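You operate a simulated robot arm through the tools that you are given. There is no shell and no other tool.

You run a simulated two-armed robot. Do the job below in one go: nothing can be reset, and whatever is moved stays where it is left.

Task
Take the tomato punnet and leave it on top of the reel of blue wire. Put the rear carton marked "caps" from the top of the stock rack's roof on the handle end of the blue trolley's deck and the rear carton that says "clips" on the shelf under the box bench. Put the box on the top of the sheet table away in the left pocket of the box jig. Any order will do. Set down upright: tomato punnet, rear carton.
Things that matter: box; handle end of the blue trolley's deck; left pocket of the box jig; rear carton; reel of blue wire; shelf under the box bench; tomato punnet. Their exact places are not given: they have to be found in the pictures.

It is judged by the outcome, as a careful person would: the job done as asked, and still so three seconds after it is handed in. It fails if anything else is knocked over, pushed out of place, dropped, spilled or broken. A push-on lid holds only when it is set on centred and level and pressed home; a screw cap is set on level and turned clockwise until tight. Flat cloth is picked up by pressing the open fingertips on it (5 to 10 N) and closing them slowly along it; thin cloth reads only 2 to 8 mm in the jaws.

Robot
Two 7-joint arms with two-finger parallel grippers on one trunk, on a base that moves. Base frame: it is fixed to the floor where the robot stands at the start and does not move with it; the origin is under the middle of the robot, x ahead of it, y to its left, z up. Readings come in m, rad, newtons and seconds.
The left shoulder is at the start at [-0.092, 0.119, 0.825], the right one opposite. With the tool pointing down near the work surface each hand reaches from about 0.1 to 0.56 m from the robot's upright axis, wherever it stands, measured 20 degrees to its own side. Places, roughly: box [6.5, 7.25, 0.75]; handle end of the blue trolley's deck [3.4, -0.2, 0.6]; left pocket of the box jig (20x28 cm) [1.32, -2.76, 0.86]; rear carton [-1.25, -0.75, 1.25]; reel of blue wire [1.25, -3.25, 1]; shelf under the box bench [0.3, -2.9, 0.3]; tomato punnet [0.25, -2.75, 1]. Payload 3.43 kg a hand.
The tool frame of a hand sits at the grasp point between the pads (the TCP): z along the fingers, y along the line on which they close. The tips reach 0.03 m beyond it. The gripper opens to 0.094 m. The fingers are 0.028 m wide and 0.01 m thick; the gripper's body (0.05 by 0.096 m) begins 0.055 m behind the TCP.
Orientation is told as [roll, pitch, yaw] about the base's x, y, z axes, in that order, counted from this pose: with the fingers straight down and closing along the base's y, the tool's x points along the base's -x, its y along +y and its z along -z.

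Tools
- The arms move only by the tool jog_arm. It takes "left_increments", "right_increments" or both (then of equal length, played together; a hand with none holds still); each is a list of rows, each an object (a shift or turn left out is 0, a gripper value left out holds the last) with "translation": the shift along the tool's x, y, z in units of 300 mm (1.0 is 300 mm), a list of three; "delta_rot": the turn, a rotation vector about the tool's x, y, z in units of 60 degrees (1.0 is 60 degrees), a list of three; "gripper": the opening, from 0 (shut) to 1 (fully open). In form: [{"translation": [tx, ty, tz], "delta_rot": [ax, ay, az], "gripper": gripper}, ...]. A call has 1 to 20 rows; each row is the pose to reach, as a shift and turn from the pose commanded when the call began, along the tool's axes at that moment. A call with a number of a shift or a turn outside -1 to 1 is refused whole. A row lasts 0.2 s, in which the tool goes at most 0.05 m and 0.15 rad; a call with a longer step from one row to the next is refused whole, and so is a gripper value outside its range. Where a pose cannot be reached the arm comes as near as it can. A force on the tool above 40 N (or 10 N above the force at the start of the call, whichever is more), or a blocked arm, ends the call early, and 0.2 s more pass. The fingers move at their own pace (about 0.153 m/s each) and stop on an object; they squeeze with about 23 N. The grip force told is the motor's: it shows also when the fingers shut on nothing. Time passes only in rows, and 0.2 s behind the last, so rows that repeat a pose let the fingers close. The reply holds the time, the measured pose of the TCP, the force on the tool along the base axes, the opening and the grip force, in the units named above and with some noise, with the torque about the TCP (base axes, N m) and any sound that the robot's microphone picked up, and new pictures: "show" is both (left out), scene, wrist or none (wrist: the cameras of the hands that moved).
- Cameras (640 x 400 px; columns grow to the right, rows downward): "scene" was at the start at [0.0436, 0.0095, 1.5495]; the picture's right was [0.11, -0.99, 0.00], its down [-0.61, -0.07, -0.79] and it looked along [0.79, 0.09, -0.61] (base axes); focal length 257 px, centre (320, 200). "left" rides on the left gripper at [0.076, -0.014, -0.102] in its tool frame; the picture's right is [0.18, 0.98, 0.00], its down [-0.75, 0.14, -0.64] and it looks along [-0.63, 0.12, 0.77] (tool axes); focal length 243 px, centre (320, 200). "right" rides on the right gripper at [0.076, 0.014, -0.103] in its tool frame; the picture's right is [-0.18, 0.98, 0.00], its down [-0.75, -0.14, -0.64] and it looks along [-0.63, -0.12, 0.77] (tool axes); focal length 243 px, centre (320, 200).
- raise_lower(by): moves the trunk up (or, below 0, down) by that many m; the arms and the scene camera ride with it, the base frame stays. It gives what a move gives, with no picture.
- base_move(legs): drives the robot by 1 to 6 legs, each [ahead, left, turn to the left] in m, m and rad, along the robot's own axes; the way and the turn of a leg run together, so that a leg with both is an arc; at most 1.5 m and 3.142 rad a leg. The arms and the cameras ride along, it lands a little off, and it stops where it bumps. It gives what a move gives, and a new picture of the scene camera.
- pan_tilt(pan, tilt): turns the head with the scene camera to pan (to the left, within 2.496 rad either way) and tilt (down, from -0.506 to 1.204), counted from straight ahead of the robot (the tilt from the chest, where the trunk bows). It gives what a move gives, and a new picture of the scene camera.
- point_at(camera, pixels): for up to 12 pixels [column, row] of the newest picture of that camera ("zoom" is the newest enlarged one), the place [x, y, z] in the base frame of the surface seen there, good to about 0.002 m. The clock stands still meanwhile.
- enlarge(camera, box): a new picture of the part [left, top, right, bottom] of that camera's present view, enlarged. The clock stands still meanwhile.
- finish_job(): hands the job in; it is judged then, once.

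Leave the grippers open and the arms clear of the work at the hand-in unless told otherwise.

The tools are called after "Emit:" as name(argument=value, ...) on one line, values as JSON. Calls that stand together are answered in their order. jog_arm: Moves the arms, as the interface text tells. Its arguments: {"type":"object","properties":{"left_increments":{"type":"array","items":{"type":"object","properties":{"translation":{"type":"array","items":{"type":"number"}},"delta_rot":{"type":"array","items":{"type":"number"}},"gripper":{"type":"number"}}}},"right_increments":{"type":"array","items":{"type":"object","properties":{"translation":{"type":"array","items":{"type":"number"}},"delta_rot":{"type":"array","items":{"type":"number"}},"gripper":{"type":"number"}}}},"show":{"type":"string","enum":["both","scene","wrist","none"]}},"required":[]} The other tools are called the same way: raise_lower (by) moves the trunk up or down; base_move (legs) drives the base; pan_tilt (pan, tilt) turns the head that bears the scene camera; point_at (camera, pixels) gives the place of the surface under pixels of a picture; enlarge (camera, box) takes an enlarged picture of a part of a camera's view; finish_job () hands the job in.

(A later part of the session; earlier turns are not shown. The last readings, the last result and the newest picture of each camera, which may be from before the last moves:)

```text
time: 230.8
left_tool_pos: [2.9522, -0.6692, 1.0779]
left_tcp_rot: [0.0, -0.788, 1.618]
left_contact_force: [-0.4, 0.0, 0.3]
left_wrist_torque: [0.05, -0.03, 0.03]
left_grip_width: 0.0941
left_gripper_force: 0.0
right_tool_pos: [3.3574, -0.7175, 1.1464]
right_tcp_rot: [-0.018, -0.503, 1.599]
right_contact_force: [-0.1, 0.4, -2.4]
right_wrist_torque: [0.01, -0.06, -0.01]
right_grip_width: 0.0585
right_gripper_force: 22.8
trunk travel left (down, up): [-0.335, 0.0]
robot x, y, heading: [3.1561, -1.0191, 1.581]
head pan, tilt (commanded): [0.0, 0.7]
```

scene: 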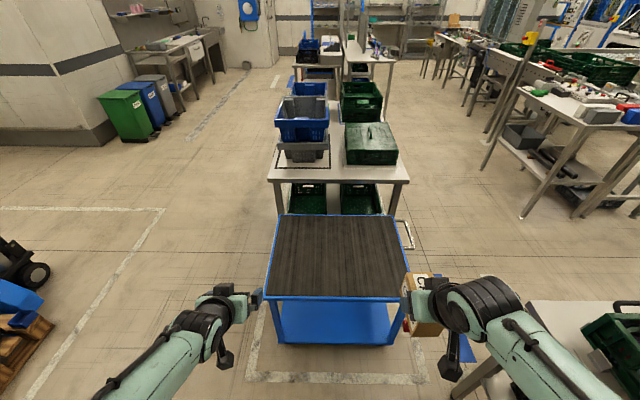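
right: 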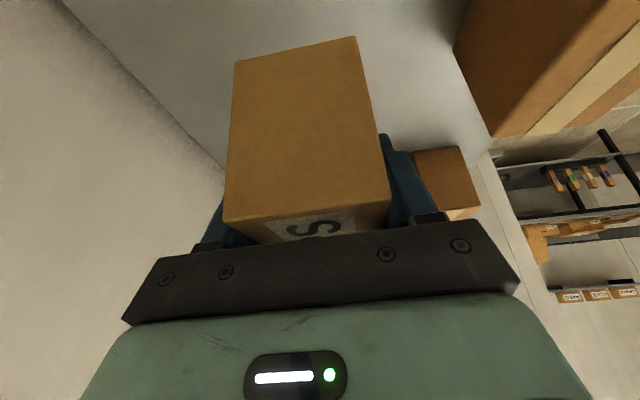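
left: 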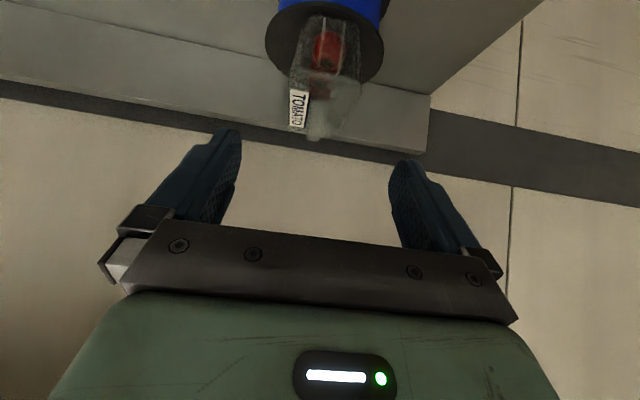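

The handle bar is at the right end of the deck (405,235). I measure the deck corners and the handle.

Emit:
point_at(camera="scene", pixels=[[278, 218], [395, 218], [270, 293], [403, 293], [380, 250], [408, 235], [335, 255], [365, 250], [600, 320], [560, 310], [404, 262]])

```text
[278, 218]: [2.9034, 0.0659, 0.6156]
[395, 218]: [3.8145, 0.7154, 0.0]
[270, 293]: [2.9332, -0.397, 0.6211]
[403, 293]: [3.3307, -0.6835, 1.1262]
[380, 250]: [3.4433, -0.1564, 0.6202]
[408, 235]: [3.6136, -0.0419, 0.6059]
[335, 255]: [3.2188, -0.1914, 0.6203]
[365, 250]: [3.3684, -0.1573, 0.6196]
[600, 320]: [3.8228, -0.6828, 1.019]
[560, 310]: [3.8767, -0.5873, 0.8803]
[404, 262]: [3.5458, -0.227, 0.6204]
```

Deck surface z 0.620, x 2.91–3.55; handle bar at x≈3.61. Target for CAPS ≈ (3.42, -0.2). I lower the trunk 0.2 m and move forward 0.25 m, right 0.06 m.

Emit:
raise_lower(by=-0.2)

Emit:
base_move(legs=[[0.25, -0.06, 0]])

```text
time: 232.9
left_tool_pos: [2.9532, -0.6692, 0.8784]
left_tcp_rot: [0.001, -0.788, 1.617]
left_contact_force: [0.4, -0.2, -0.3]
left_wrist_torque: [-0.03, 0.0, 0.0]
left_grip_width: 0.0939
left_gripper_force: 0.0
right_tool_pos: [3.3561, -0.7176, 0.9443]
right_tcp_rot: [-0.018, -0.502, 1.597]
right_contact_force: [-0.8, 0.0, -1.7]
right_wrist_torque: [0.02, -0.03, 0.0]
right_grip_width: 0.0584
right_gripper_force: 22.5
trunk travel left (down, up): [-0.135, 0.2]
robot x, y, heading: [3.1515, -1.0191, 1.589]
head pan, tilt (commanded): [0.0, 0.7]
```

```text
time: 234.8
left_tool_pos: [3.008, -0.4181, 0.8791]
left_tcp_rot: [0.0, -0.789, 1.621]
left_contact_force: [-1.2, 0.9, -0.3]
left_wrist_torque: [-0.01, 0.02, 0.0]
left_grip_width: 0.0943
left_gripper_force: 0.1
right_tool_pos: [3.4112, -0.4644, 0.9462]
right_tcp_rot: [-0.021, -0.503, 1.603]
right_contact_force: [0.2, -1.0, -1.0]
right_wrist_torque: [-0.02, 0.02, 0.02]
right_grip_width: 0.058
right_gripper_force: 23.1
trunk travel left (down, up): [-0.135, 0.2]
robot x, y, heading: [3.2154, -0.7639, 1.591]
head pan, tilt (commanded): [0.0, 0.7]
```

scene: 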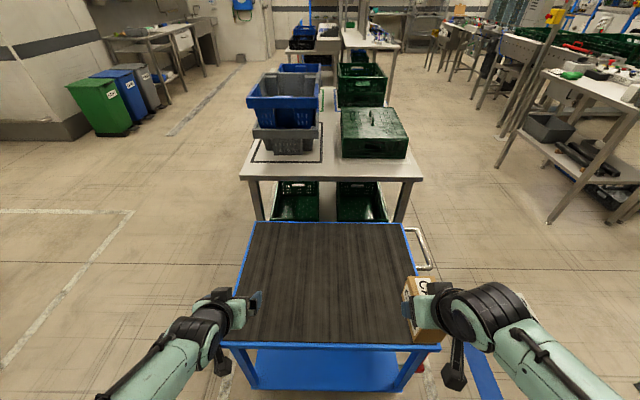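

I move the right hand over the deck, going forward and down, and restore the carton's exact level (small pitch and roll correction).

Emit:
jog_arm(right_increments=[{"translation": [-0.037, -0.006, 0.114], "delta_rot": [-0.004, 0.006, 0]}, {"translation": [-0.075, -0.012, 0.228], "delta_rot": [-0.008, 0.012, 0]}, {"translation": [-0.112, -0.017, 0.343], "delta_rot": [-0.011, 0.018, 0]}, {"translation": [-0.15, -0.023, 0.457], "delta_rot": [-0.015, 0.024, 0]}, {"translation": [-0.187, -0.029, 0.571], "delta_rot": [-0.019, 0.0306, 0]}], show="none")

Emit:
jog_arm(right_increments=[{"translation": [-0.037, -0.006, 0.112]}, {"translation": [-0.075, -0.012, 0.224]}, {"translation": [-0.112, -0.017, 0.336]}, {"translation": [-0.15, -0.023, 0.448]}, {"translation": [-0.18, -0.029, 0.55]}], show="both")

```text
time: 236.0
left_tool_pos: [3.0075, -0.4167, 0.8776]
left_tcp_rot: [-0.001, -0.789, 1.622]
left_contact_force: [0.0, 0.0, 0.0]
left_wrist_torque: [0.0, 0.0, -0.04]
left_grip_width: 0.0939
left_gripper_force: 0.0
right_tool_pos: [3.4205, -0.333, 0.8231]
right_tcp_rot: [0.001, -0.471, 1.603]
right_contact_force: [-0.3, 0.4, -2.6]
right_wrist_torque: [-0.02, 0.02, 0.0]
right_grip_width: 0.0579
right_gripper_force: 23.1
trunk travel left (down, up): [-0.135, 0.2]
robot x, y, heading: [3.208, -0.7672, 1.588]
head pan, tilt (commanded): [0.0, 0.7]
```

```text
time: 237.2
left_tool_pos: [3.0074, -0.4179, 0.8789]
left_tcp_rot: [0.0, -0.788, 1.621]
left_contact_force: [0.9, -0.1, -0.2]
left_wrist_torque: [-0.01, 0.02, 0.01]
left_grip_width: 0.0941
left_gripper_force: 0.1
right_tool_pos: [3.4239, -0.2105, 0.6993]
right_tcp_rot: [-0.001, -0.47, 1.603]
right_contact_force: [0.5, -0.2, -1.6]
right_wrist_torque: [0.0, -0.02, 0.04]
right_grip_width: 0.058
right_gripper_force: 22.6
trunk travel left (down, up): [-0.135, 0.2]
robot x, y, heading: [3.2116, -0.7658, 1.589]
head pan, tilt (commanded): [0.0, 0.7]
```

scene: 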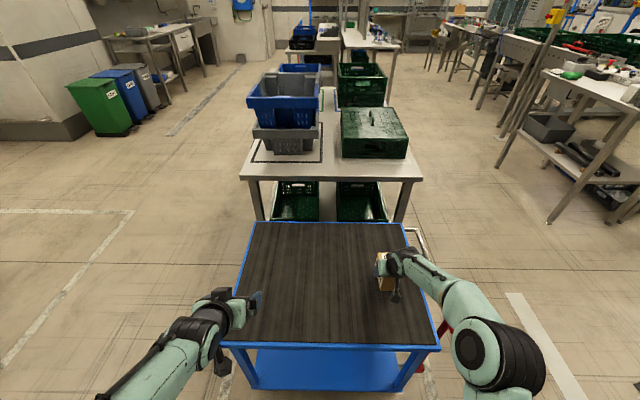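
right: 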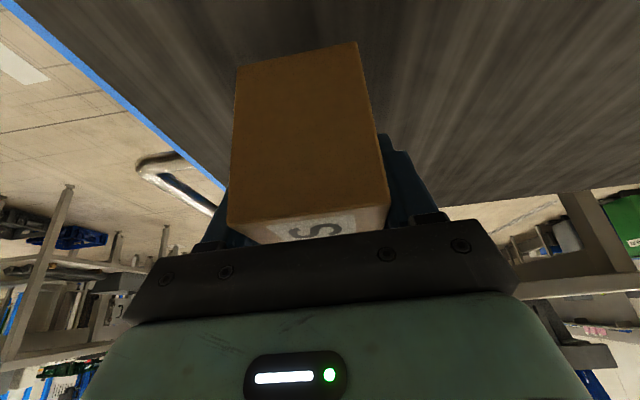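

Hovering at (3.424, -0.21), bottom about 3.5 cm above the deck. I lower slowly.

Emit:
jog_arm(right_increments=[{"translation": [0.0151, 0, 0.0297]}, {"translation": [0.0302, 0, 0.0594]}, {"translation": [0.0423, 0, 0.0832]}, {"translation": [0.0483, 0, 0.0951]}, {"translation": [0.0513, 0, 0.101]}, {"translation": [0.0543, 0, 0.107]}], show="none")

```text
time: 238.6
left_tool_pos: [3.0081, -0.4187, 0.8789]
left_tcp_rot: [0.0, -0.788, 1.621]
left_contact_force: [0.6, 0.3, 0.0]
left_wrist_torque: [0.0, 0.02, -0.01]
left_grip_width: 0.0939
left_gripper_force: 0.1
right_tool_pos: [3.4235, -0.2116, 0.6649]
right_tcp_rot: [0.003, -0.472, 1.601]
right_contact_force: [-0.2, -1.4, 0.8]
right_wrist_torque: [0.08, -0.1, -0.06]
right_grip_width: 0.0583
right_gripper_force: 22.6
trunk travel left (down, up): [-0.135, 0.2]
robot x, y, heading: [3.2106, -0.7667, 1.587]
head pan, tilt (commanded): [0.0, 0.7]
```

Contact begins (weight is now carried). I open the right gripper.

Emit:
jog_arm(right_increments=[{"translation": [0.0015, 0, 0.003]}, {"translation": [0.0015, 0, 0.003], "gripper": 0.66}, {"translation": [0.0015, 0, 0.003], "gripper": 0.75}, {"translation": [0.0015, 0, 0.003], "gripper": 1.0}, {"translation": [0.0015, 0, 0.003], "gripper": 1.0}], show="wrist")

```text
time: 239.8
left_tool_pos: [3.0085, -0.4174, 0.879]
left_tcp_rot: [-0.001, -0.789, 1.62]
left_contact_force: [0.0, 0.5, -0.9]
left_wrist_torque: [0.03, -0.02, 0.02]
left_grip_width: 0.0939
left_gripper_force: 0.0
right_tool_pos: [3.4245, -0.2101, 0.663]
right_tcp_rot: [0.001, -0.468, 1.602]
right_contact_force: [-1.1, 0.6, -0.7]
right_wrist_torque: [0.0, 0.0, -0.02]
right_grip_width: 0.0939
right_gripper_force: 0.0
trunk travel left (down, up): [-0.135, 0.2]
robot x, y, heading: [3.2107, -0.7679, 1.593]
head pan, tilt (commanded): [0.0, 0.7]
```

right: 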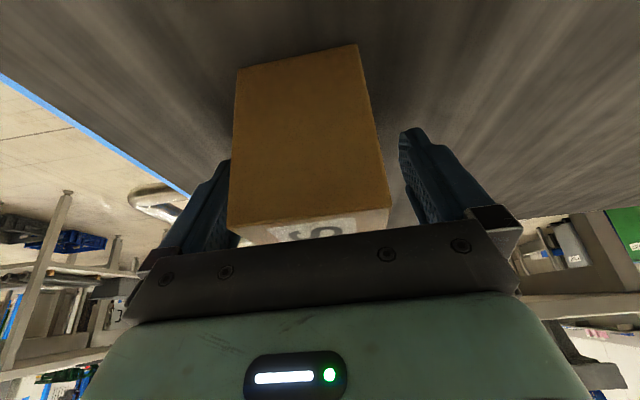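

CAPS stands free. I withdraw the right hand back along its fingers.

Emit:
jog_arm(right_increments=[{"translation": [0, 0, -0.05]}, {"translation": [0, 0, -0.15]}, {"translation": [0, 0, -0.3]}, {"translation": [0, 0, -0.45]}, {"translation": [0, 0, -0.6]}], show="both")

```text
time: 241.0
left_tool_pos: [3.0065, -0.419, 0.8786]
left_tcp_rot: [0.001, -0.788, 1.622]
left_contact_force: [-0.6, 0.0, 0.3]
left_wrist_torque: [0.02, -0.01, -0.01]
left_grip_width: 0.0939
left_gripper_force: 0.0
right_tool_pos: [3.4262, -0.2944, 0.8239]
right_tcp_rot: [0.002, -0.468, 1.601]
right_contact_force: [0.3, 0.7, 0.8]
right_wrist_torque: [0.01, 0.02, 0.01]
right_grip_width: 0.094
right_gripper_force: 0.0
trunk travel left (down, up): [-0.135, 0.2]
robot x, y, heading: [3.2094, -0.769, 1.59]
head pan, tilt (commanded): [0.0, 0.7]
```

scene: 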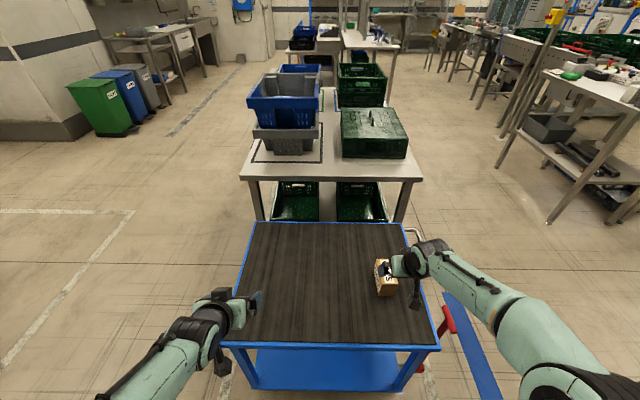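
right: 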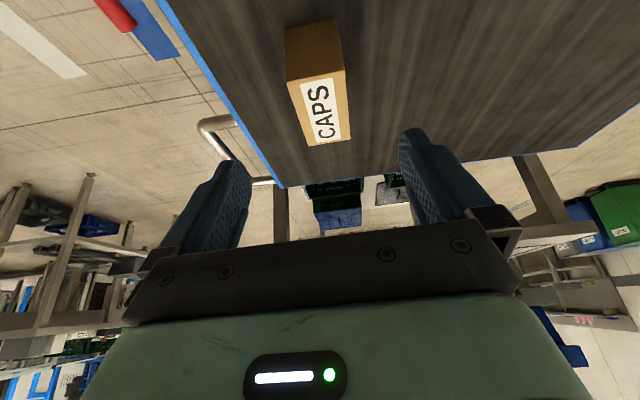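

CAPS stands upright at the handle end. I back away 0.3 m and look toward the sheet table (about 22° to the right, far off).

Emit:
base_move(legs=[[-0.3, 0, 0]])

Emit:
raise_lower(by=0.2)

Emit:
pan_tilt(pan=-0.35, tilt=0.15)

Emit:
enlarge(camera="scene", box=[220, 130, 420, 270])

```text
time: 243.0
left_tool_pos: [3.0128, -0.7185, 0.8785]
left_tcp_rot: [0.0, -0.791, 1.622]
left_contact_force: [0.1, 0.8, -0.1]
left_wrist_torque: [0.0, 0.01, -0.02]
left_grip_width: 0.094
left_gripper_force: 0.2
right_tool_pos: [3.4318, -0.5911, 0.8235]
right_tcp_rot: [0.0, -0.473, 1.604]
right_contact_force: [-0.3, 0.0, 1.1]
right_wrist_torque: [0.02, -0.01, -0.01]
right_grip_width: 0.0939
right_gripper_force: 0.1
trunk travel left (down, up): [-0.135, 0.2]
robot x, y, heading: [3.2162, -1.0666, 1.591]
head pan, tilt (commanded): [0.0, 0.7]
```

scene: 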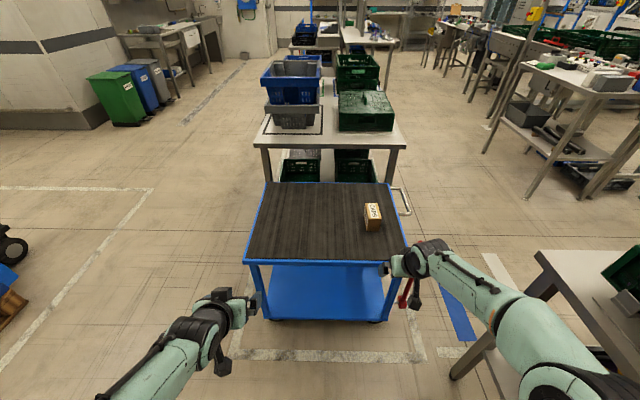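

```text
time: 245.2
left_tool_pos: [3.0137, -0.7192, 1.0797]
left_tcp_rot: [0.0, -0.79, 1.623]
left_contact_force: [-0.2, -0.3, -0.4]
left_wrist_torque: [0.0, 0.03, 0.01]
left_grip_width: 0.094
left_gripper_force: 0.0
right_tool_pos: [3.4325, -0.5922, 1.0219]
right_tcp_rot: [0.002, -0.47, 1.603]
right_contact_force: [0.6, 0.4, 1.0]
right_wrist_torque: [0.01, 0.0, -0.01]
right_grip_width: 0.0939
right_gripper_force: 0.1
trunk travel left (down, up): [-0.335, 0.0]
robot x, y, heading: [3.2148, -1.0679, 1.594]
head pan, tilt (commanded): [0.0, 0.7]
```

```text
time: 246.2
left_tool_pos: [3.0132, -0.7171, 1.078]
left_tcp_rot: [0.001, -0.788, 1.623]
left_contact_force: [0.9, 0.3, -0.5]
left_wrist_torque: [0.01, 0.04, -0.01]
left_grip_width: 0.0941
left_gripper_force: 0.1
right_tool_pos: [3.4314, -0.5919, 1.0224]
right_tcp_rot: [0.003, -0.468, 1.603]
right_contact_force: [-0.1, 0.2, -0.3]
right_wrist_torque: [-0.01, 0.01, -0.02]
right_grip_width: 0.0941
right_gripper_force: 0.0
trunk travel left (down, up): [-0.335, 0.0]
robot x, y, heading: [3.2184, -1.0644, 1.591]
head pan, tilt (commanded): [-0.351, 0.15]
```

scene: 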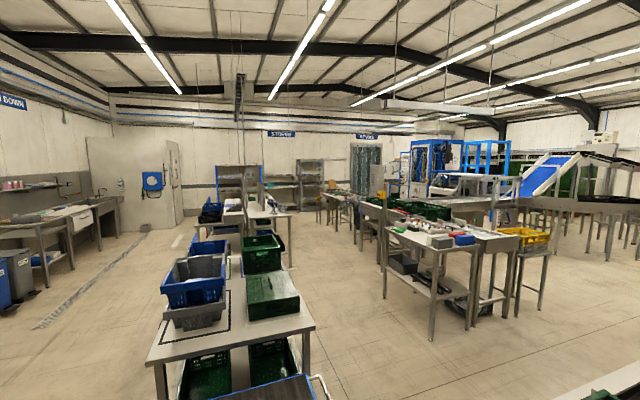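

```text
2.86 times, centred on (320, 200) of scene
```

zoom: 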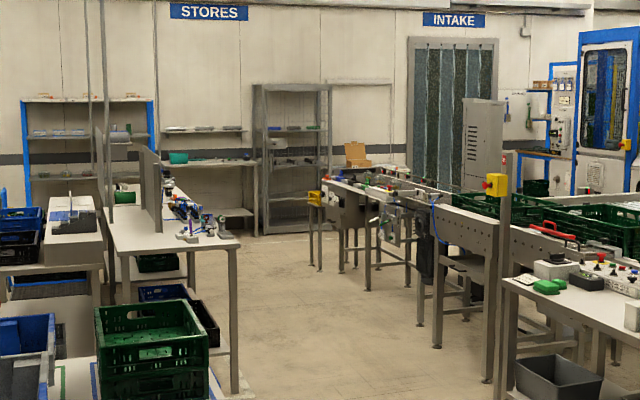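

I see a brown open box on a table near the INTAKE door at zoom (355,155). I measure it and points along the way.

Emit:
point_at(camera="zoom", pixels=[[357, 153], [380, 168], [320, 265], [312, 180], [236, 240], [235, 385], [280, 260], [380, 350], [505, 330], [490, 380], [420, 320], [300, 230]])

```text
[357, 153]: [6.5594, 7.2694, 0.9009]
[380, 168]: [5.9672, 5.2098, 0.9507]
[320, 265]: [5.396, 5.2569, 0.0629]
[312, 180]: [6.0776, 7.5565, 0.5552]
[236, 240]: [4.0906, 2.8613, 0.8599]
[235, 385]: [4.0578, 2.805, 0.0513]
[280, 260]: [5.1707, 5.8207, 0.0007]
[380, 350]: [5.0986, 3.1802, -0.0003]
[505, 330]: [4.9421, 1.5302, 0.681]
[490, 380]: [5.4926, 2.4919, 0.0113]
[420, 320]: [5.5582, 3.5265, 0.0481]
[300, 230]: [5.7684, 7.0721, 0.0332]
```

The box is at about (6.56, 7.27). The gap between the trolley handle and the right table is too narrow for me, so I'll go round on the left. I draw the right hand in first, then strafe left and look along the lane.

Emit:
jog_arm(right_increments=[{"translation": [0.0925, 0.004, -0.094]}, {"translation": [0.185, 0.008, -0.1875]}, {"translation": [0.2775, 0.012, -0.281]}, {"translation": [0.37, 0.016, -0.375]}], show="none")

Emit:
base_move(legs=[[0, 0.95, 0]])

Emit:
pan_tilt(pan=-0.25, tilt=0.3)

```text
time: 247.2
left_tool_pos: [3.0125, -0.7201, 1.0793]
left_tcp_rot: [-0.001, -0.789, 1.624]
left_contact_force: [0.8, -1.1, 0.2]
left_wrist_torque: [0.01, -0.02, 0.01]
left_grip_width: 0.0941
left_gripper_force: 0.1
right_tool_pos: [3.4326, -0.7432, 1.0726]
right_tcp_rot: [-0.001, -0.471, 1.603]
right_contact_force: [0.7, -1.0, -0.5]
right_wrist_torque: [0.02, 0.03, -0.03]
right_grip_width: 0.0941
right_gripper_force: 0.1
trunk travel left (down, up): [-0.335, 0.0]
robot x, y, heading: [3.2168, -1.0682, 1.594]
head pan, tilt (commanded): [-0.351, 0.15]
```

```text
time: 255.7
left_tool_pos: [2.0781, -0.7368, 1.0783]
left_tcp_rot: [0.002, -0.788, 1.621]
left_contact_force: [0.7, 0.3, 0.4]
left_wrist_torque: [0.0, -0.02, 0.0]
left_grip_width: 0.0939
left_gripper_force: 0.2
right_tool_pos: [2.4976, -0.7622, 1.0723]
right_tcp_rot: [0.001, -0.47, 1.602]
right_contact_force: [-1.1, 0.4, -0.3]
right_wrist_torque: [-0.02, -0.01, 0.0]
right_grip_width: 0.0939
right_gripper_force: 0.1
trunk travel left (down, up): [-0.335, 0.0]
robot x, y, heading: [2.2806, -1.0844, 1.592]
head pan, tilt (commanded): [-0.351, 0.15]
```

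scene: 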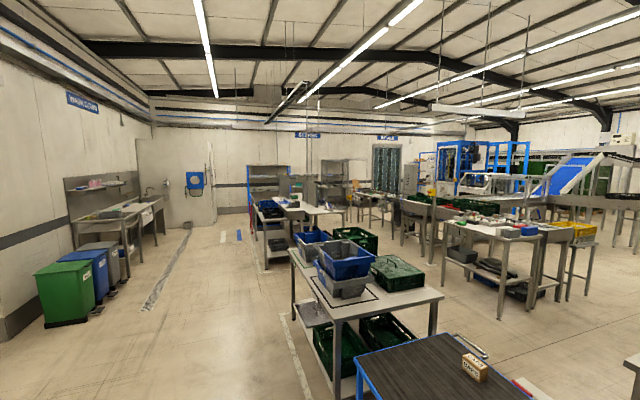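

```text
time: 256.4
left_tool_pos: [2.0776, -0.7358, 1.0788]
left_tcp_rot: [0.0, -0.789, 1.621]
left_contact_force: [0.4, 0.1, 0.7]
left_wrist_torque: [-0.01, -0.01, -0.01]
left_grip_width: 0.094
left_gripper_force: 0.1
right_tool_pos: [2.4978, -0.762, 1.0723]
right_tcp_rot: [0.001, -0.469, 1.604]
right_contact_force: [-0.2, -0.6, 0.1]
right_wrist_torque: [-0.04, 0.0, 0.01]
right_grip_width: 0.0939
right_gripper_force: 0.1
trunk travel left (down, up): [-0.335, 0.0]
robot x, y, heading: [2.2816, -1.0845, 1.587]
head pan, tilt (commanded): [-0.25, 0.3]
```

scene: 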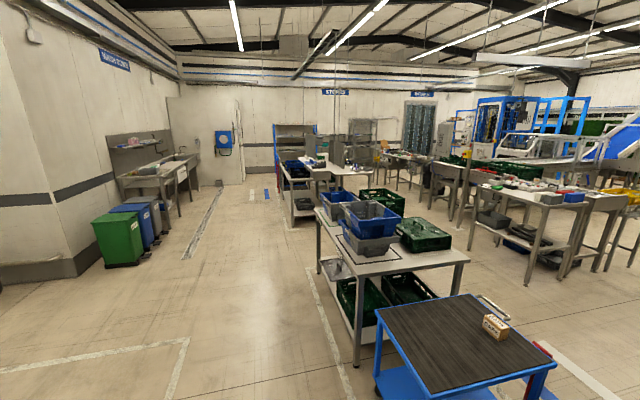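

I see a gap between the first table (crates) and the next group. I measure floor points around it.

Emit:
point_at(camera="scene", pixels=[[357, 362], [321, 272], [293, 223], [312, 224], [346, 210], [300, 260], [340, 240], [320, 250], [470, 262], [455, 320], [380, 195], [372, 225]])

Emit:
enlarge(camera="scene", box=[250, 120, 450, 280])

```text
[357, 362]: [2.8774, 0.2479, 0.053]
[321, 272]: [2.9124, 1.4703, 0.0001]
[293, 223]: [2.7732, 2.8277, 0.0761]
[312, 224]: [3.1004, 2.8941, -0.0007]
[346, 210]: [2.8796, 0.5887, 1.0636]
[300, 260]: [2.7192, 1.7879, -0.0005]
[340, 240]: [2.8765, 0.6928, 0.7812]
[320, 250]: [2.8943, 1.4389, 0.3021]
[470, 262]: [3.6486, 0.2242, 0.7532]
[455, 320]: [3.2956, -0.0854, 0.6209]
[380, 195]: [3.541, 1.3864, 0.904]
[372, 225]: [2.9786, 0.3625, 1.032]
```

```text
2.50 times, centred on (350, 200) of scene
```

zoom: 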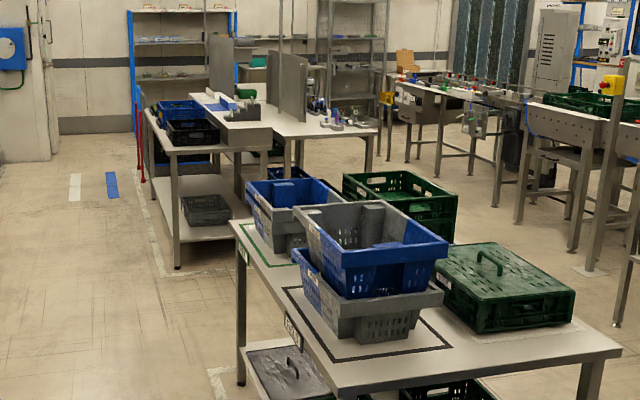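

Table 1 spans y 0.22–1.5 and table 2 starts at y≈2.83, so I can cross at y≈2.15. I drive forward 3.2 m, then strafe right 2.2 m through the gap.

Emit:
base_move(legs=[[1.5, 0, 0], [1.5, 0, 0], [0.22, 0, 0]])

Emit:
pan_tilt(pan=-0.9, tilt=0.5)

```text
time: 272.2
left_tool_pos: [2.0238, 2.4845, 1.0787]
left_tcp_rot: [-0.001, -0.789, 1.62]
left_contact_force: [-0.4, -0.1, -0.2]
left_wrist_torque: [-0.02, -0.02, 0.01]
left_grip_width: 0.0941
left_gripper_force: 0.1
right_tool_pos: [2.4426, 2.4577, 1.0712]
right_tcp_rot: [0.002, -0.471, 1.598]
right_contact_force: [0.6, 0.4, -0.9]
right_wrist_torque: [-0.02, 0.01, -0.01]
right_grip_width: 0.0938
right_gripper_force: 0.1
trunk travel left (down, up): [-0.335, 0.0]
robot x, y, heading: [2.2239, 2.1356, 1.588]
head pan, tilt (commanded): [-0.25, 0.3]
```

scene: 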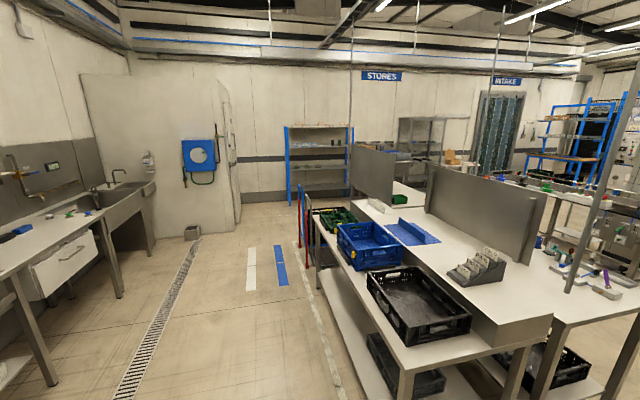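

```text
time: 273.2
left_tool_pos: [2.0225, 2.4855, 1.0791]
left_tcp_rot: [-0.001, -0.788, 1.616]
left_contact_force: [-0.5, 0.4, 0.2]
left_wrist_torque: [-0.03, -0.02, -0.01]
left_grip_width: 0.0937
left_gripper_force: 0.2
right_tool_pos: [2.4426, 2.4586, 1.071]
right_tcp_rot: [0.002, -0.471, 1.598]
right_contact_force: [-0.3, -0.8, -0.3]
right_wrist_torque: [0.02, 0.0, 0.03]
right_grip_width: 0.0939
right_gripper_force: 0.0
trunk travel left (down, up): [-0.335, 0.0]
robot x, y, heading: [2.2258, 2.1331, 1.584]
head pan, tilt (commanded): [-0.901, 0.499]
```

scene: 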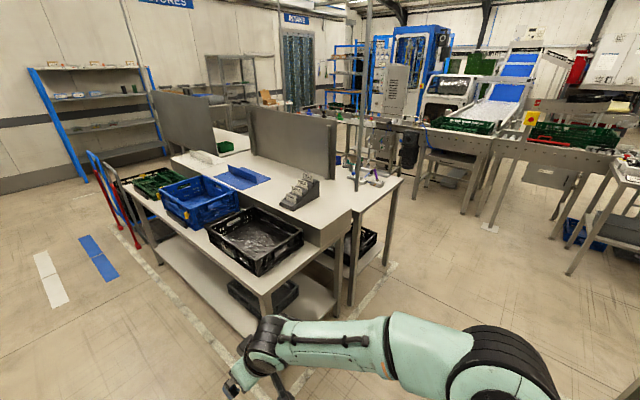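

Emit:
point_at(camera="scene", pixels=[[275, 290], [345, 213], [400, 182], [350, 303], [387, 262], [495, 228], [470, 212], [570, 275], [550, 330], [420, 250], [450, 300]])

Emit:
pan_tilt(pan=-1.4, tilt=0.6)

```text
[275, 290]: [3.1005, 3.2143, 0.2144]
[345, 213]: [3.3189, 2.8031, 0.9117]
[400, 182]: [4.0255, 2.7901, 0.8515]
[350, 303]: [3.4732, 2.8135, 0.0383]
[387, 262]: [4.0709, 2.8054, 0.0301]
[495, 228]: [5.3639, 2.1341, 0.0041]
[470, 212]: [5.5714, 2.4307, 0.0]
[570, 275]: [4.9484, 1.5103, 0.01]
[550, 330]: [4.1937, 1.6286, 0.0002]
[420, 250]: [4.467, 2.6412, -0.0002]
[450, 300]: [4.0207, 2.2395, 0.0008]
```

```text
time: 274.2
left_tool_pos: [2.0234, 2.4847, 1.0791]
left_tcp_rot: [-0.001, -0.789, 1.617]
left_contact_force: [0.1, -0.5, 0.0]
left_wrist_torque: [-0.02, -0.03, 0.01]
left_grip_width: 0.094
left_gripper_force: 0.0
right_tool_pos: [2.4426, 2.4588, 1.0725]
right_tcp_rot: [0.001, -0.47, 1.599]
right_contact_force: [0.0, 1.2, -1.2]
right_wrist_torque: [0.02, -0.01, 0.0]
right_grip_width: 0.094
right_gripper_force: 0.0
trunk travel left (down, up): [-0.335, 0.0]
robot x, y, heading: [2.2266, 2.1358, 1.588]
head pan, tilt (commanded): [-1.4, 0.6]
```

scene: 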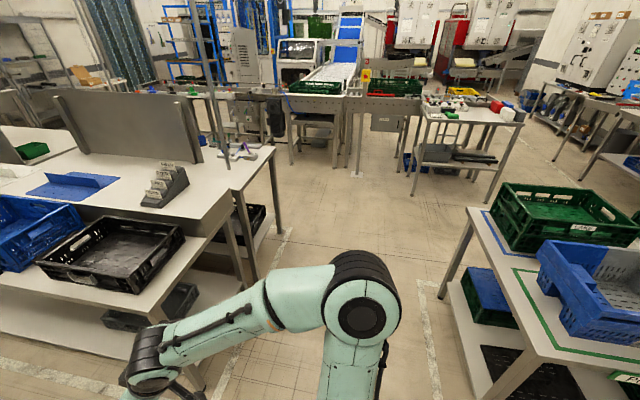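

Clear passage. I strafe right through the gap to x≈4.5.

Emit:
base_move(legs=[[0, -1.2, 0], [0, -1.1, 0]])

Emit:
pan_tilt(pan=-0.3, tilt=0.35)

```text
time: 294.3
left_tool_pos: [4.3071, 2.5108, 1.0777]
left_tcp_rot: [0.0, -0.789, 1.608]
left_contact_force: [-0.1, 0.1, -0.2]
left_wrist_torque: [0.0, -0.01, -0.02]
left_grip_width: 0.0942
left_gripper_force: 0.1
right_tool_pos: [4.7271, 2.4813, 1.0721]
right_tcp_rot: [0.0, -0.473, 1.589]
right_contact_force: [0.4, -0.2, -0.1]
right_wrist_torque: [0.02, 0.0, 0.02]
right_grip_width: 0.0938
right_gripper_force: 0.0
trunk travel left (down, up): [-0.335, 0.0]
robot x, y, heading: [4.505, 2.1574, 1.58]
head pan, tilt (commanded): [-1.4, 0.6]
```

scene: 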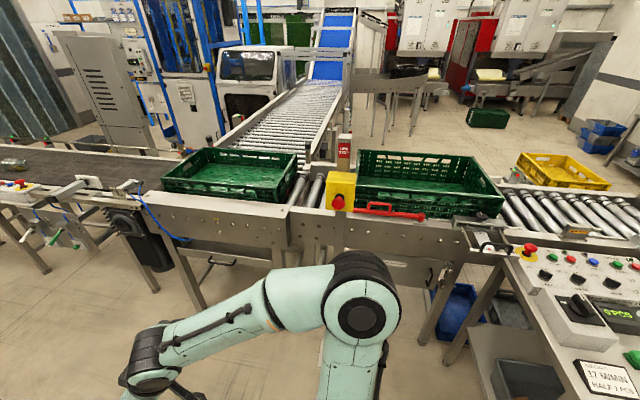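

```text
time: 295.6
left_tool_pos: [4.3081, 2.5102, 1.0784]
left_tcp_rot: [0.0, -0.788, 1.607]
left_contact_force: [0.3, 0.4, 0.8]
left_wrist_torque: [0.02, 0.0, 0.0]
left_grip_width: 0.0939
left_gripper_force: 0.0
right_tool_pos: [4.727, 2.48, 1.073]
right_tcp_rot: [0.0, -0.471, 1.588]
right_contact_force: [-0.1, -1.4, 0.4]
right_wrist_torque: [-0.02, 0.02, -0.01]
right_grip_width: 0.0943
right_gripper_force: 0.1
trunk travel left (down, up): [-0.335, 0.0]
robot x, y, heading: [4.5077, 2.1557, 1.577]
head pan, tilt (commanded): [-0.3, 0.351]
```

scene: 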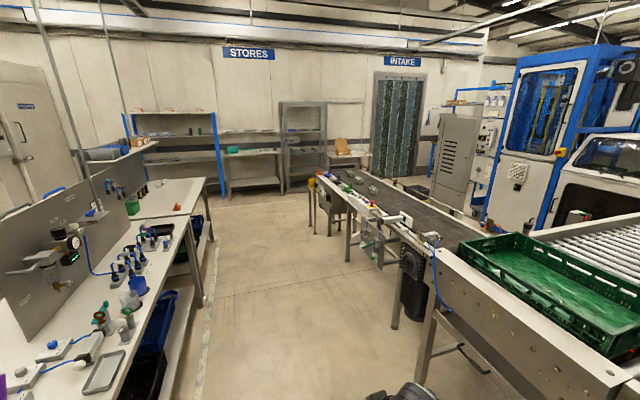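

The lane to the sheet table is visible. I measure its edges and the sheet table with the box at (342,147).

Emit:
point_at(camera="scene", pixels=[[205, 180], [198, 305], [313, 232], [348, 262], [395, 330], [342, 148], [330, 178], [368, 178], [330, 158], [360, 157], [345, 190], [290, 190]])

Emit:
enlarge(camera="scene", box=[280, 110, 420, 220])

```text
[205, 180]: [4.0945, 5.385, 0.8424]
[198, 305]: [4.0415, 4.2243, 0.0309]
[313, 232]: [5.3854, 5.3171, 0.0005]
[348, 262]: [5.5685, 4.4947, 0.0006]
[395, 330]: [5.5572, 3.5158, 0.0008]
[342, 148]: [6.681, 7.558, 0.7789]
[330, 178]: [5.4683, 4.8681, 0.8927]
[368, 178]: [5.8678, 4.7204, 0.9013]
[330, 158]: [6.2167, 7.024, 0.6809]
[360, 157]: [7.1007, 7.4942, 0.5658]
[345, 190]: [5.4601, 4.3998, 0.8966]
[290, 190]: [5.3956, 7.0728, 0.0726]
```

```text
3.64 times, centred on (350, 165) of scene
```

zoom: 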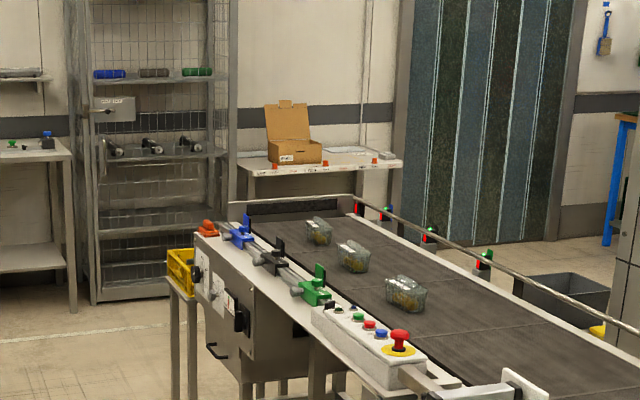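

The sheet table stands beyond the conveyor's end. I drive up the lane to y≈6.2, keeping to x≈4.7.

Emit:
base_move(legs=[[1.5, -0.2, 0], [1.5, 0, 0], [1.05, 0, 0]])

Emit:
pan_tilt(pan=-1.1, tilt=0.5)

```text
refused: leg 1 is longer than a leg can be; nothing moved
```

```text
time: 296.8
left_tool_pos: [4.3086, 2.5109, 1.0776]
left_tcp_rot: [0.002, -0.789, 1.606]
left_contact_force: [0.1, -0.4, -0.1]
left_wrist_torque: [-0.01, 0.0, -0.03]
left_grip_width: 0.0941
left_gripper_force: 0.1
right_tool_pos: [4.7277, 2.4801, 1.0737]
right_tcp_rot: [0.001, -0.471, 1.587]
right_contact_force: [0.7, 0.2, -0.2]
right_wrist_torque: [0.0, 0.02, 0.01]
right_grip_width: 0.0943
right_gripper_force: 0.1
trunk travel left (down, up): [-0.335, 0.0]
robot x, y, heading: [4.5084, 2.1572, 1.579]
head pan, tilt (commanded): [-1.1, 0.499]
```

scene: 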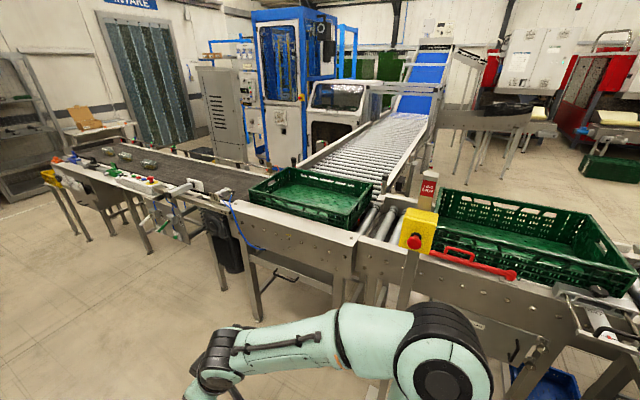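

The diagonal leg was too long; I repeat it with shorter legs.

Emit:
base_move(legs=[[1.3, -0.2, 0], [1.4, 0, 0], [1.35, 0, 0]])

Emit:
pan_tilt(pan=-1.1, tilt=0.4)

```text
time: 316.4
left_tool_pos: [4.4549, 6.5716, 1.0785]
left_tcp_rot: [-0.001, -0.787, 1.612]
left_contact_force: [0.0, -0.4, -0.3]
left_wrist_torque: [-0.01, -0.02, 0.01]
left_grip_width: 0.094
left_gripper_force: 0.1
right_tool_pos: [4.8739, 6.5425, 1.0723]
right_tcp_rot: [0.003, -0.47, 1.593]
right_contact_force: [0.5, -0.3, 0.9]
right_wrist_torque: [0.03, 0.03, 0.0]
right_grip_width: 0.0941
right_gripper_force: 0.0
trunk travel left (down, up): [-0.335, 0.0]
robot x, y, heading: [4.6515, 6.2184, 1.581]
head pan, tilt (commanded): [-1.1, 0.499]
```

scene: 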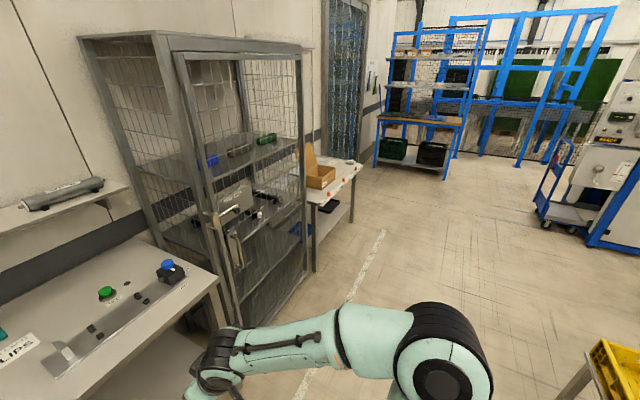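

```text
time: 317.0
left_tool_pos: [4.4552, 6.5708, 1.0785]
left_tcp_rot: [0.0, -0.789, 1.611]
left_contact_force: [0.5, -1.2, 0.1]
left_wrist_torque: [0.02, 0.0, 0.03]
left_grip_width: 0.0938
left_gripper_force: 0.1
right_tool_pos: [4.8749, 6.5424, 1.0726]
right_tcp_rot: [0.002, -0.47, 1.591]
right_contact_force: [0.0, 0.1, -0.3]
right_wrist_torque: [-0.02, -0.02, -0.01]
right_grip_width: 0.0941
right_gripper_force: 0.1
trunk travel left (down, up): [-0.335, 0.0]
robot x, y, heading: [4.6518, 6.2195, 1.577]
head pan, tilt (commanded): [-1.1, 0.4]
```

scene: 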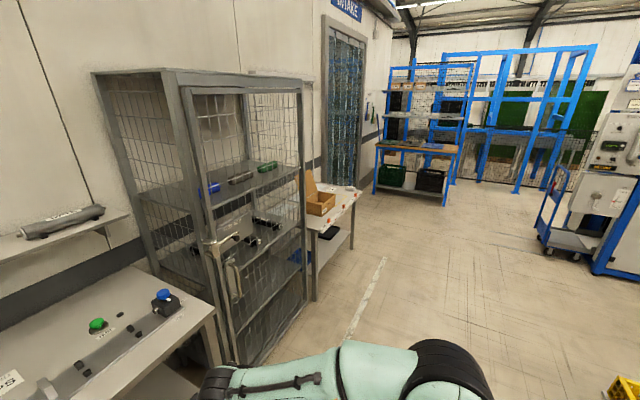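

The sheet table with the box is at (330,200), right of the cage rack. I strafe right 1.75 m toward it.

Emit:
base_move(legs=[[0, -0.9, 0], [0, -0.85, 0]])

Emit:
pan_tilt(pan=-0.15, tilt=0.7)

```text
time: 332.8
left_tool_pos: [6.2183, 6.5768, 1.0788]
left_tcp_rot: [0.0, -0.789, 1.605]
left_contact_force: [0.3, 0.8, 0.3]
left_wrist_torque: [-0.01, 0.0, 0.01]
left_grip_width: 0.094
left_gripper_force: 0.0
right_tool_pos: [6.6377, 6.546, 1.0719]
right_tcp_rot: [0.001, -0.471, 1.587]
right_contact_force: [-0.2, -0.2, -1.0]
right_wrist_torque: [0.0, -0.01, 0.02]
right_grip_width: 0.0941
right_gripper_force: 0.0
trunk travel left (down, up): [-0.335, 0.0]
robot x, y, heading: [6.4157, 6.2218, 1.576]
head pan, tilt (commanded): [-1.1, 0.4]
```

scene: 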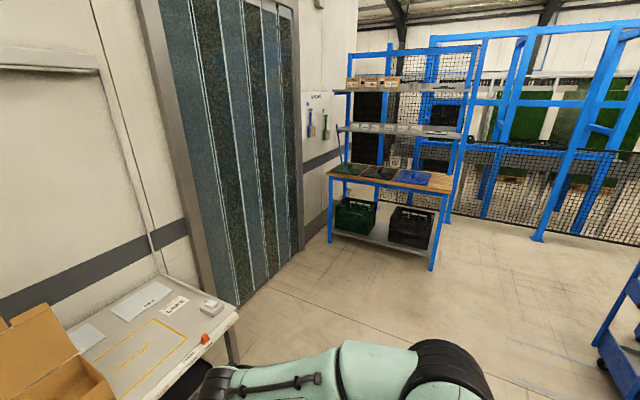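

```text
time: 334.0
left_tool_pos: [6.2189, 6.5785, 1.0793]
left_tcp_rot: [0.0, -0.789, 1.606]
left_contact_force: [-0.8, 0.6, -0.4]
left_wrist_torque: [0.04, -0.04, 0.0]
left_grip_width: 0.0941
left_gripper_force: 0.1
right_tool_pos: [6.6378, 6.5467, 1.0723]
right_tcp_rot: [0.002, -0.47, 1.588]
right_contact_force: [0.4, 0.7, 1.4]
right_wrist_torque: [0.0, -0.01, 0.02]
right_grip_width: 0.0943
right_gripper_force: 0.1
trunk travel left (down, up): [-0.335, 0.0]
robot x, y, heading: [6.4138, 6.226, 1.574]
head pan, tilt (commanded): [-0.15, 0.7]
```

scene: 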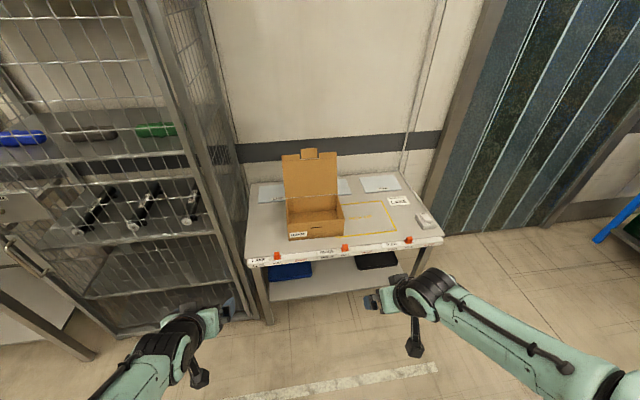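

The box stands on the sheet table with its lid open. I enlarge it.

Emit:
enlarge(camera="scene", box=[235, 130, 455, 280])

```text
2.67 times, centred on (345, 205) of scene
```

zoom: 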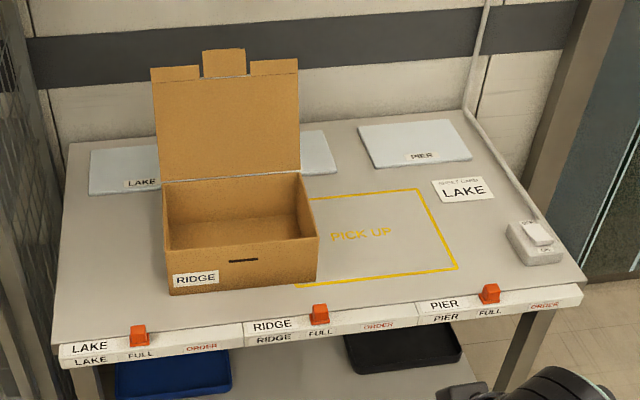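

The box is labelled RIDGE, with its lid standing open at the back. I'll take it by its two side walls, one hand each. I measure its rims and corners.

Emit:
point_at(camera="zoom", pixels=[[166, 250], [316, 238], [163, 188], [300, 176], [170, 291], [317, 279], [164, 220], [309, 207], [240, 245], [240, 285], [240, 225], [230, 180]])

Emit:
point_at(camera="zoom", pixels=[[155, 75], [298, 65], [225, 55], [225, 120], [80, 330], [570, 285], [320, 320], [135, 338], [400, 180], [60, 300], [430, 145], [300, 300]])

```text
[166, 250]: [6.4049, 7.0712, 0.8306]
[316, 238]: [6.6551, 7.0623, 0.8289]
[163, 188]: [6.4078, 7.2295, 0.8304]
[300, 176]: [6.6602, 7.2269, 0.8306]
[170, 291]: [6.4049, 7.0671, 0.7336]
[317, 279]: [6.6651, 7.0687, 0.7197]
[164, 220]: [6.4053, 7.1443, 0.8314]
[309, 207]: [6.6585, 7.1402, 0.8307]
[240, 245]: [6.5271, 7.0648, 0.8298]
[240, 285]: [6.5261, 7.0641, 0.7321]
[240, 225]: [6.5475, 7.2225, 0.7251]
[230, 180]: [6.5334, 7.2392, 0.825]
```

```text
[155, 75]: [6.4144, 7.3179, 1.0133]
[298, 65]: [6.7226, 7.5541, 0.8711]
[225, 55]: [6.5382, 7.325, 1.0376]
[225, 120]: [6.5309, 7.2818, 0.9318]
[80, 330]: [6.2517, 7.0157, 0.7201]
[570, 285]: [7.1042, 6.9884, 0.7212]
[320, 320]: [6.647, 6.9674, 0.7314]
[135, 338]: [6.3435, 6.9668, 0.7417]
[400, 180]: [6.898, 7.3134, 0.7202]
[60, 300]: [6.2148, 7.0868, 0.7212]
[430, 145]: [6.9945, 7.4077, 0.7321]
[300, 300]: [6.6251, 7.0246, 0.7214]
```

Table top z 0.7205; box x 6.404–6.660, y 7.063–7.235, rim z 0.8305, lid leaning back behind it. I set both hands pointing straight down, 0.256 m apart, fingers closing sideways, still in free air.

Emit:
jog_arm(left_increments=[{"translation": [0.016, -0.038, 0.031], "delta_rot": [0.0021, 0.1256, 0.0051], "gripper": 1}, {"translation": [0.032, -0.075, 0.061], "delta_rot": [0.0043, 0.2511, 0.0103]}, {"translation": [0.0475, -0.113, 0.092], "delta_rot": [0.0064, 0.3767, 0.0154]}, {"translation": [0.063, -0.151, 0.123], "delta_rot": [0.0085, 0.5022, 0.0205]}, {"translation": [0.079, -0.188, 0.153], "delta_rot": [0.0107, 0.6278, 0.0257]}, {"translation": [0.095, -0.226, 0.184], "delta_rot": [0.0128, 0.7533, 0.0308]}, {"translation": [0.095, -0.226, 0.184], "delta_rot": [0.0128, 0.7533, 0.0308]}], right_increments=[{"translation": [-0.014, 0.053, 0.04], "delta_rot": [0.0006, 0.074, 0.0025], "gripper": 1}, {"translation": [-0.028, 0.105, 0.079], "delta_rot": [0.0012, 0.1479, 0.005]}, {"translation": [-0.042, 0.158, 0.119], "delta_rot": [0.0018, 0.2219, 0.0075]}, {"translation": [-0.056, 0.211, 0.159], "delta_rot": [0.0024, 0.2959, 0.01]}, {"translation": [-0.07, 0.263, 0.198], "delta_rot": [0.003, 0.3698, 0.0125]}, {"translation": [-0.084, 0.316, 0.238], "delta_rot": [0.0036, 0.4438, 0.015]}, {"translation": [-0.084, 0.316, 0.238], "delta_rot": [0.0036, 0.4438, 0.015]}], show="scene")

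```text
time: 335.6
left_tool_pos: [6.2862, 6.5987, 1.0191]
left_tcp_rot: [-0.001, 0.0, 1.573]
left_contact_force: [0.2, 1.3, 0.7]
left_wrist_torque: [0.0, -0.03, -0.04]
left_grip_width: 0.0938
left_gripper_force: 0.1
right_tool_pos: [6.5417, 6.5983, 1.0213]
right_tcp_rot: [0.002, -0.006, 1.571]
right_contact_force: [-0.9, -0.8, -0.7]
right_wrist_torque: [0.03, 0.01, 0.0]
right_grip_width: 0.094
right_gripper_force: 0.1
trunk travel left (down, up): [-0.335, 0.0]
robot x, y, heading: [6.4153, 6.2217, 1.574]
head pan, tilt (commanded): [-0.15, 0.7]
```

scene: 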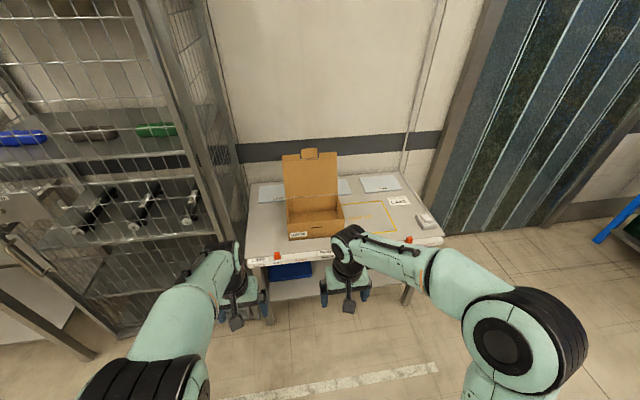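

Both hands are ready. I strafe right 0.118 m to centre on the box and go forward 0.36 m.

Emit:
base_move(legs=[[0, -0.118, 0], [0.36, 0, 0]])

Emit:
pan_tilt(pan=0.0, tilt=0.9)

Emit:
jog_arm(left_increments=[{"translation": [0, 0, 0]}], right_increments=[{"translation": [0, 0, 0]}], show="wrist")

```text
time: 339.2
left_tool_pos: [6.4015, 6.9576, 1.0178]
left_tcp_rot: [-0.001, 0.0, 1.57]
left_contact_force: [0.4, -0.2, 0.5]
left_wrist_torque: [0.05, 0.02, 0.02]
left_grip_width: 0.0943
left_gripper_force: 0.0
right_tool_pos: [6.6583, 6.9587, 1.0198]
right_tcp_rot: [-0.002, -0.004, 1.569]
right_contact_force: [-0.1, -0.8, -0.3]
right_wrist_torque: [-0.03, 0.01, -0.01]
right_grip_width: 0.094
right_gripper_force: 0.0
trunk travel left (down, up): [-0.335, 0.0]
robot x, y, heading: [6.5324, 6.5825, 1.573]
head pan, tilt (commanded): [-0.15, 0.7]
```

scene: 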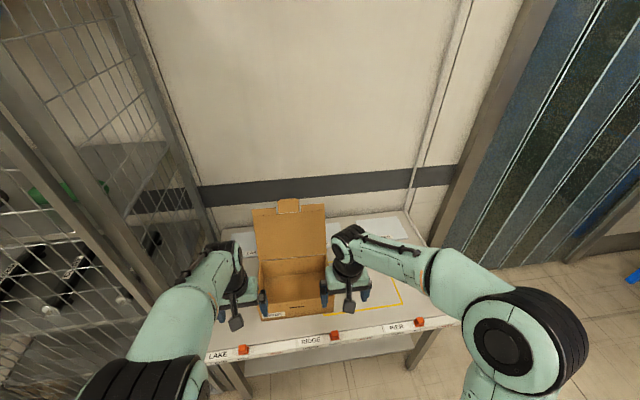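

```text
time: 340.0
left_tool_pos: [6.4018, 6.9587, 1.019]
left_tcp_rot: [0.0, 0.0, 1.572]
left_contact_force: [0.0, 0.4, -0.3]
left_wrist_torque: [-0.02, 0.05, 0.02]
left_grip_width: 0.0941
left_gripper_force: 0.0
right_tool_pos: [6.6584, 6.9592, 1.02]
right_tcp_rot: [0.0, -0.005, 1.569]
right_contact_force: [0.2, -0.1, 0.0]
right_wrist_torque: [0.0, -0.06, -0.01]
right_grip_width: 0.0939
right_gripper_force: 0.0
trunk travel left (down, up): [-0.335, 0.0]
robot x, y, heading: [6.5317, 6.5864, 1.574]
head pan, tilt (commanded): [0.0, 0.901]
```

scene: 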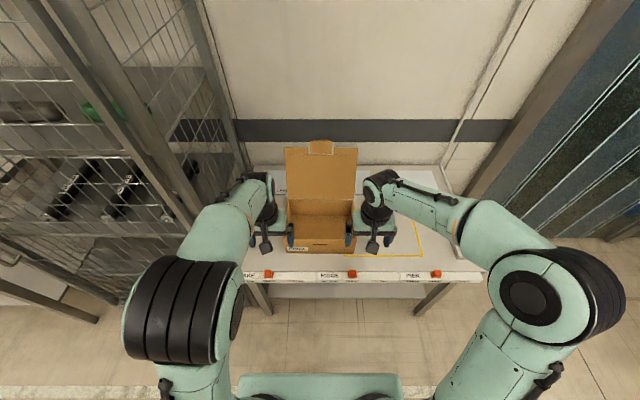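

```text
time: 340.4
left_tool_pos: [6.4013, 6.9578, 1.0183]
left_tcp_rot: [0.0, -0.001, 1.571]
left_contact_force: [-0.7, 0.7, -0.4]
left_wrist_torque: [0.01, 0.01, -0.02]
left_grip_width: 0.094
left_gripper_force: 0.1
right_tool_pos: [6.6574, 6.9591, 1.0197]
right_tcp_rot: [0.0, -0.005, 1.57]
right_contact_force: [0.1, -0.3, 0.0]
right_wrist_torque: [-0.02, 0.02, 0.01]
right_grip_width: 0.094
right_gripper_force: 0.0
trunk travel left (down, up): [-0.335, 0.0]
robot x, y, heading: [6.532, 6.5874, 1.57]
head pan, tilt (commanded): [0.0, 0.901]
```

right: 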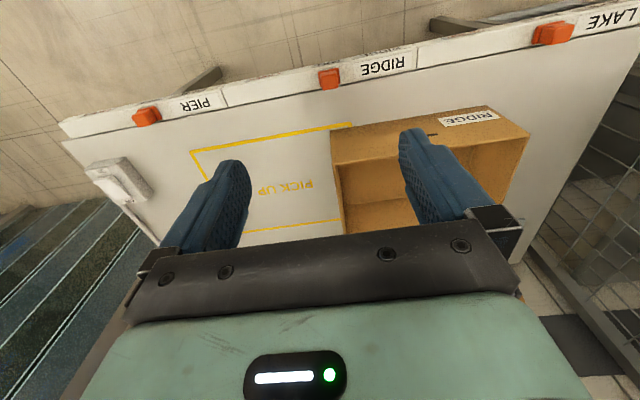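
left: 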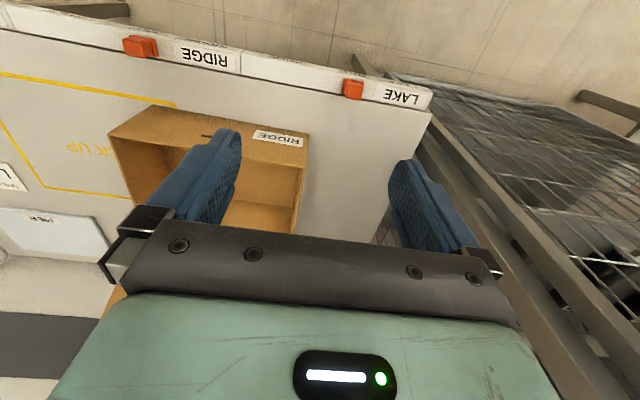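

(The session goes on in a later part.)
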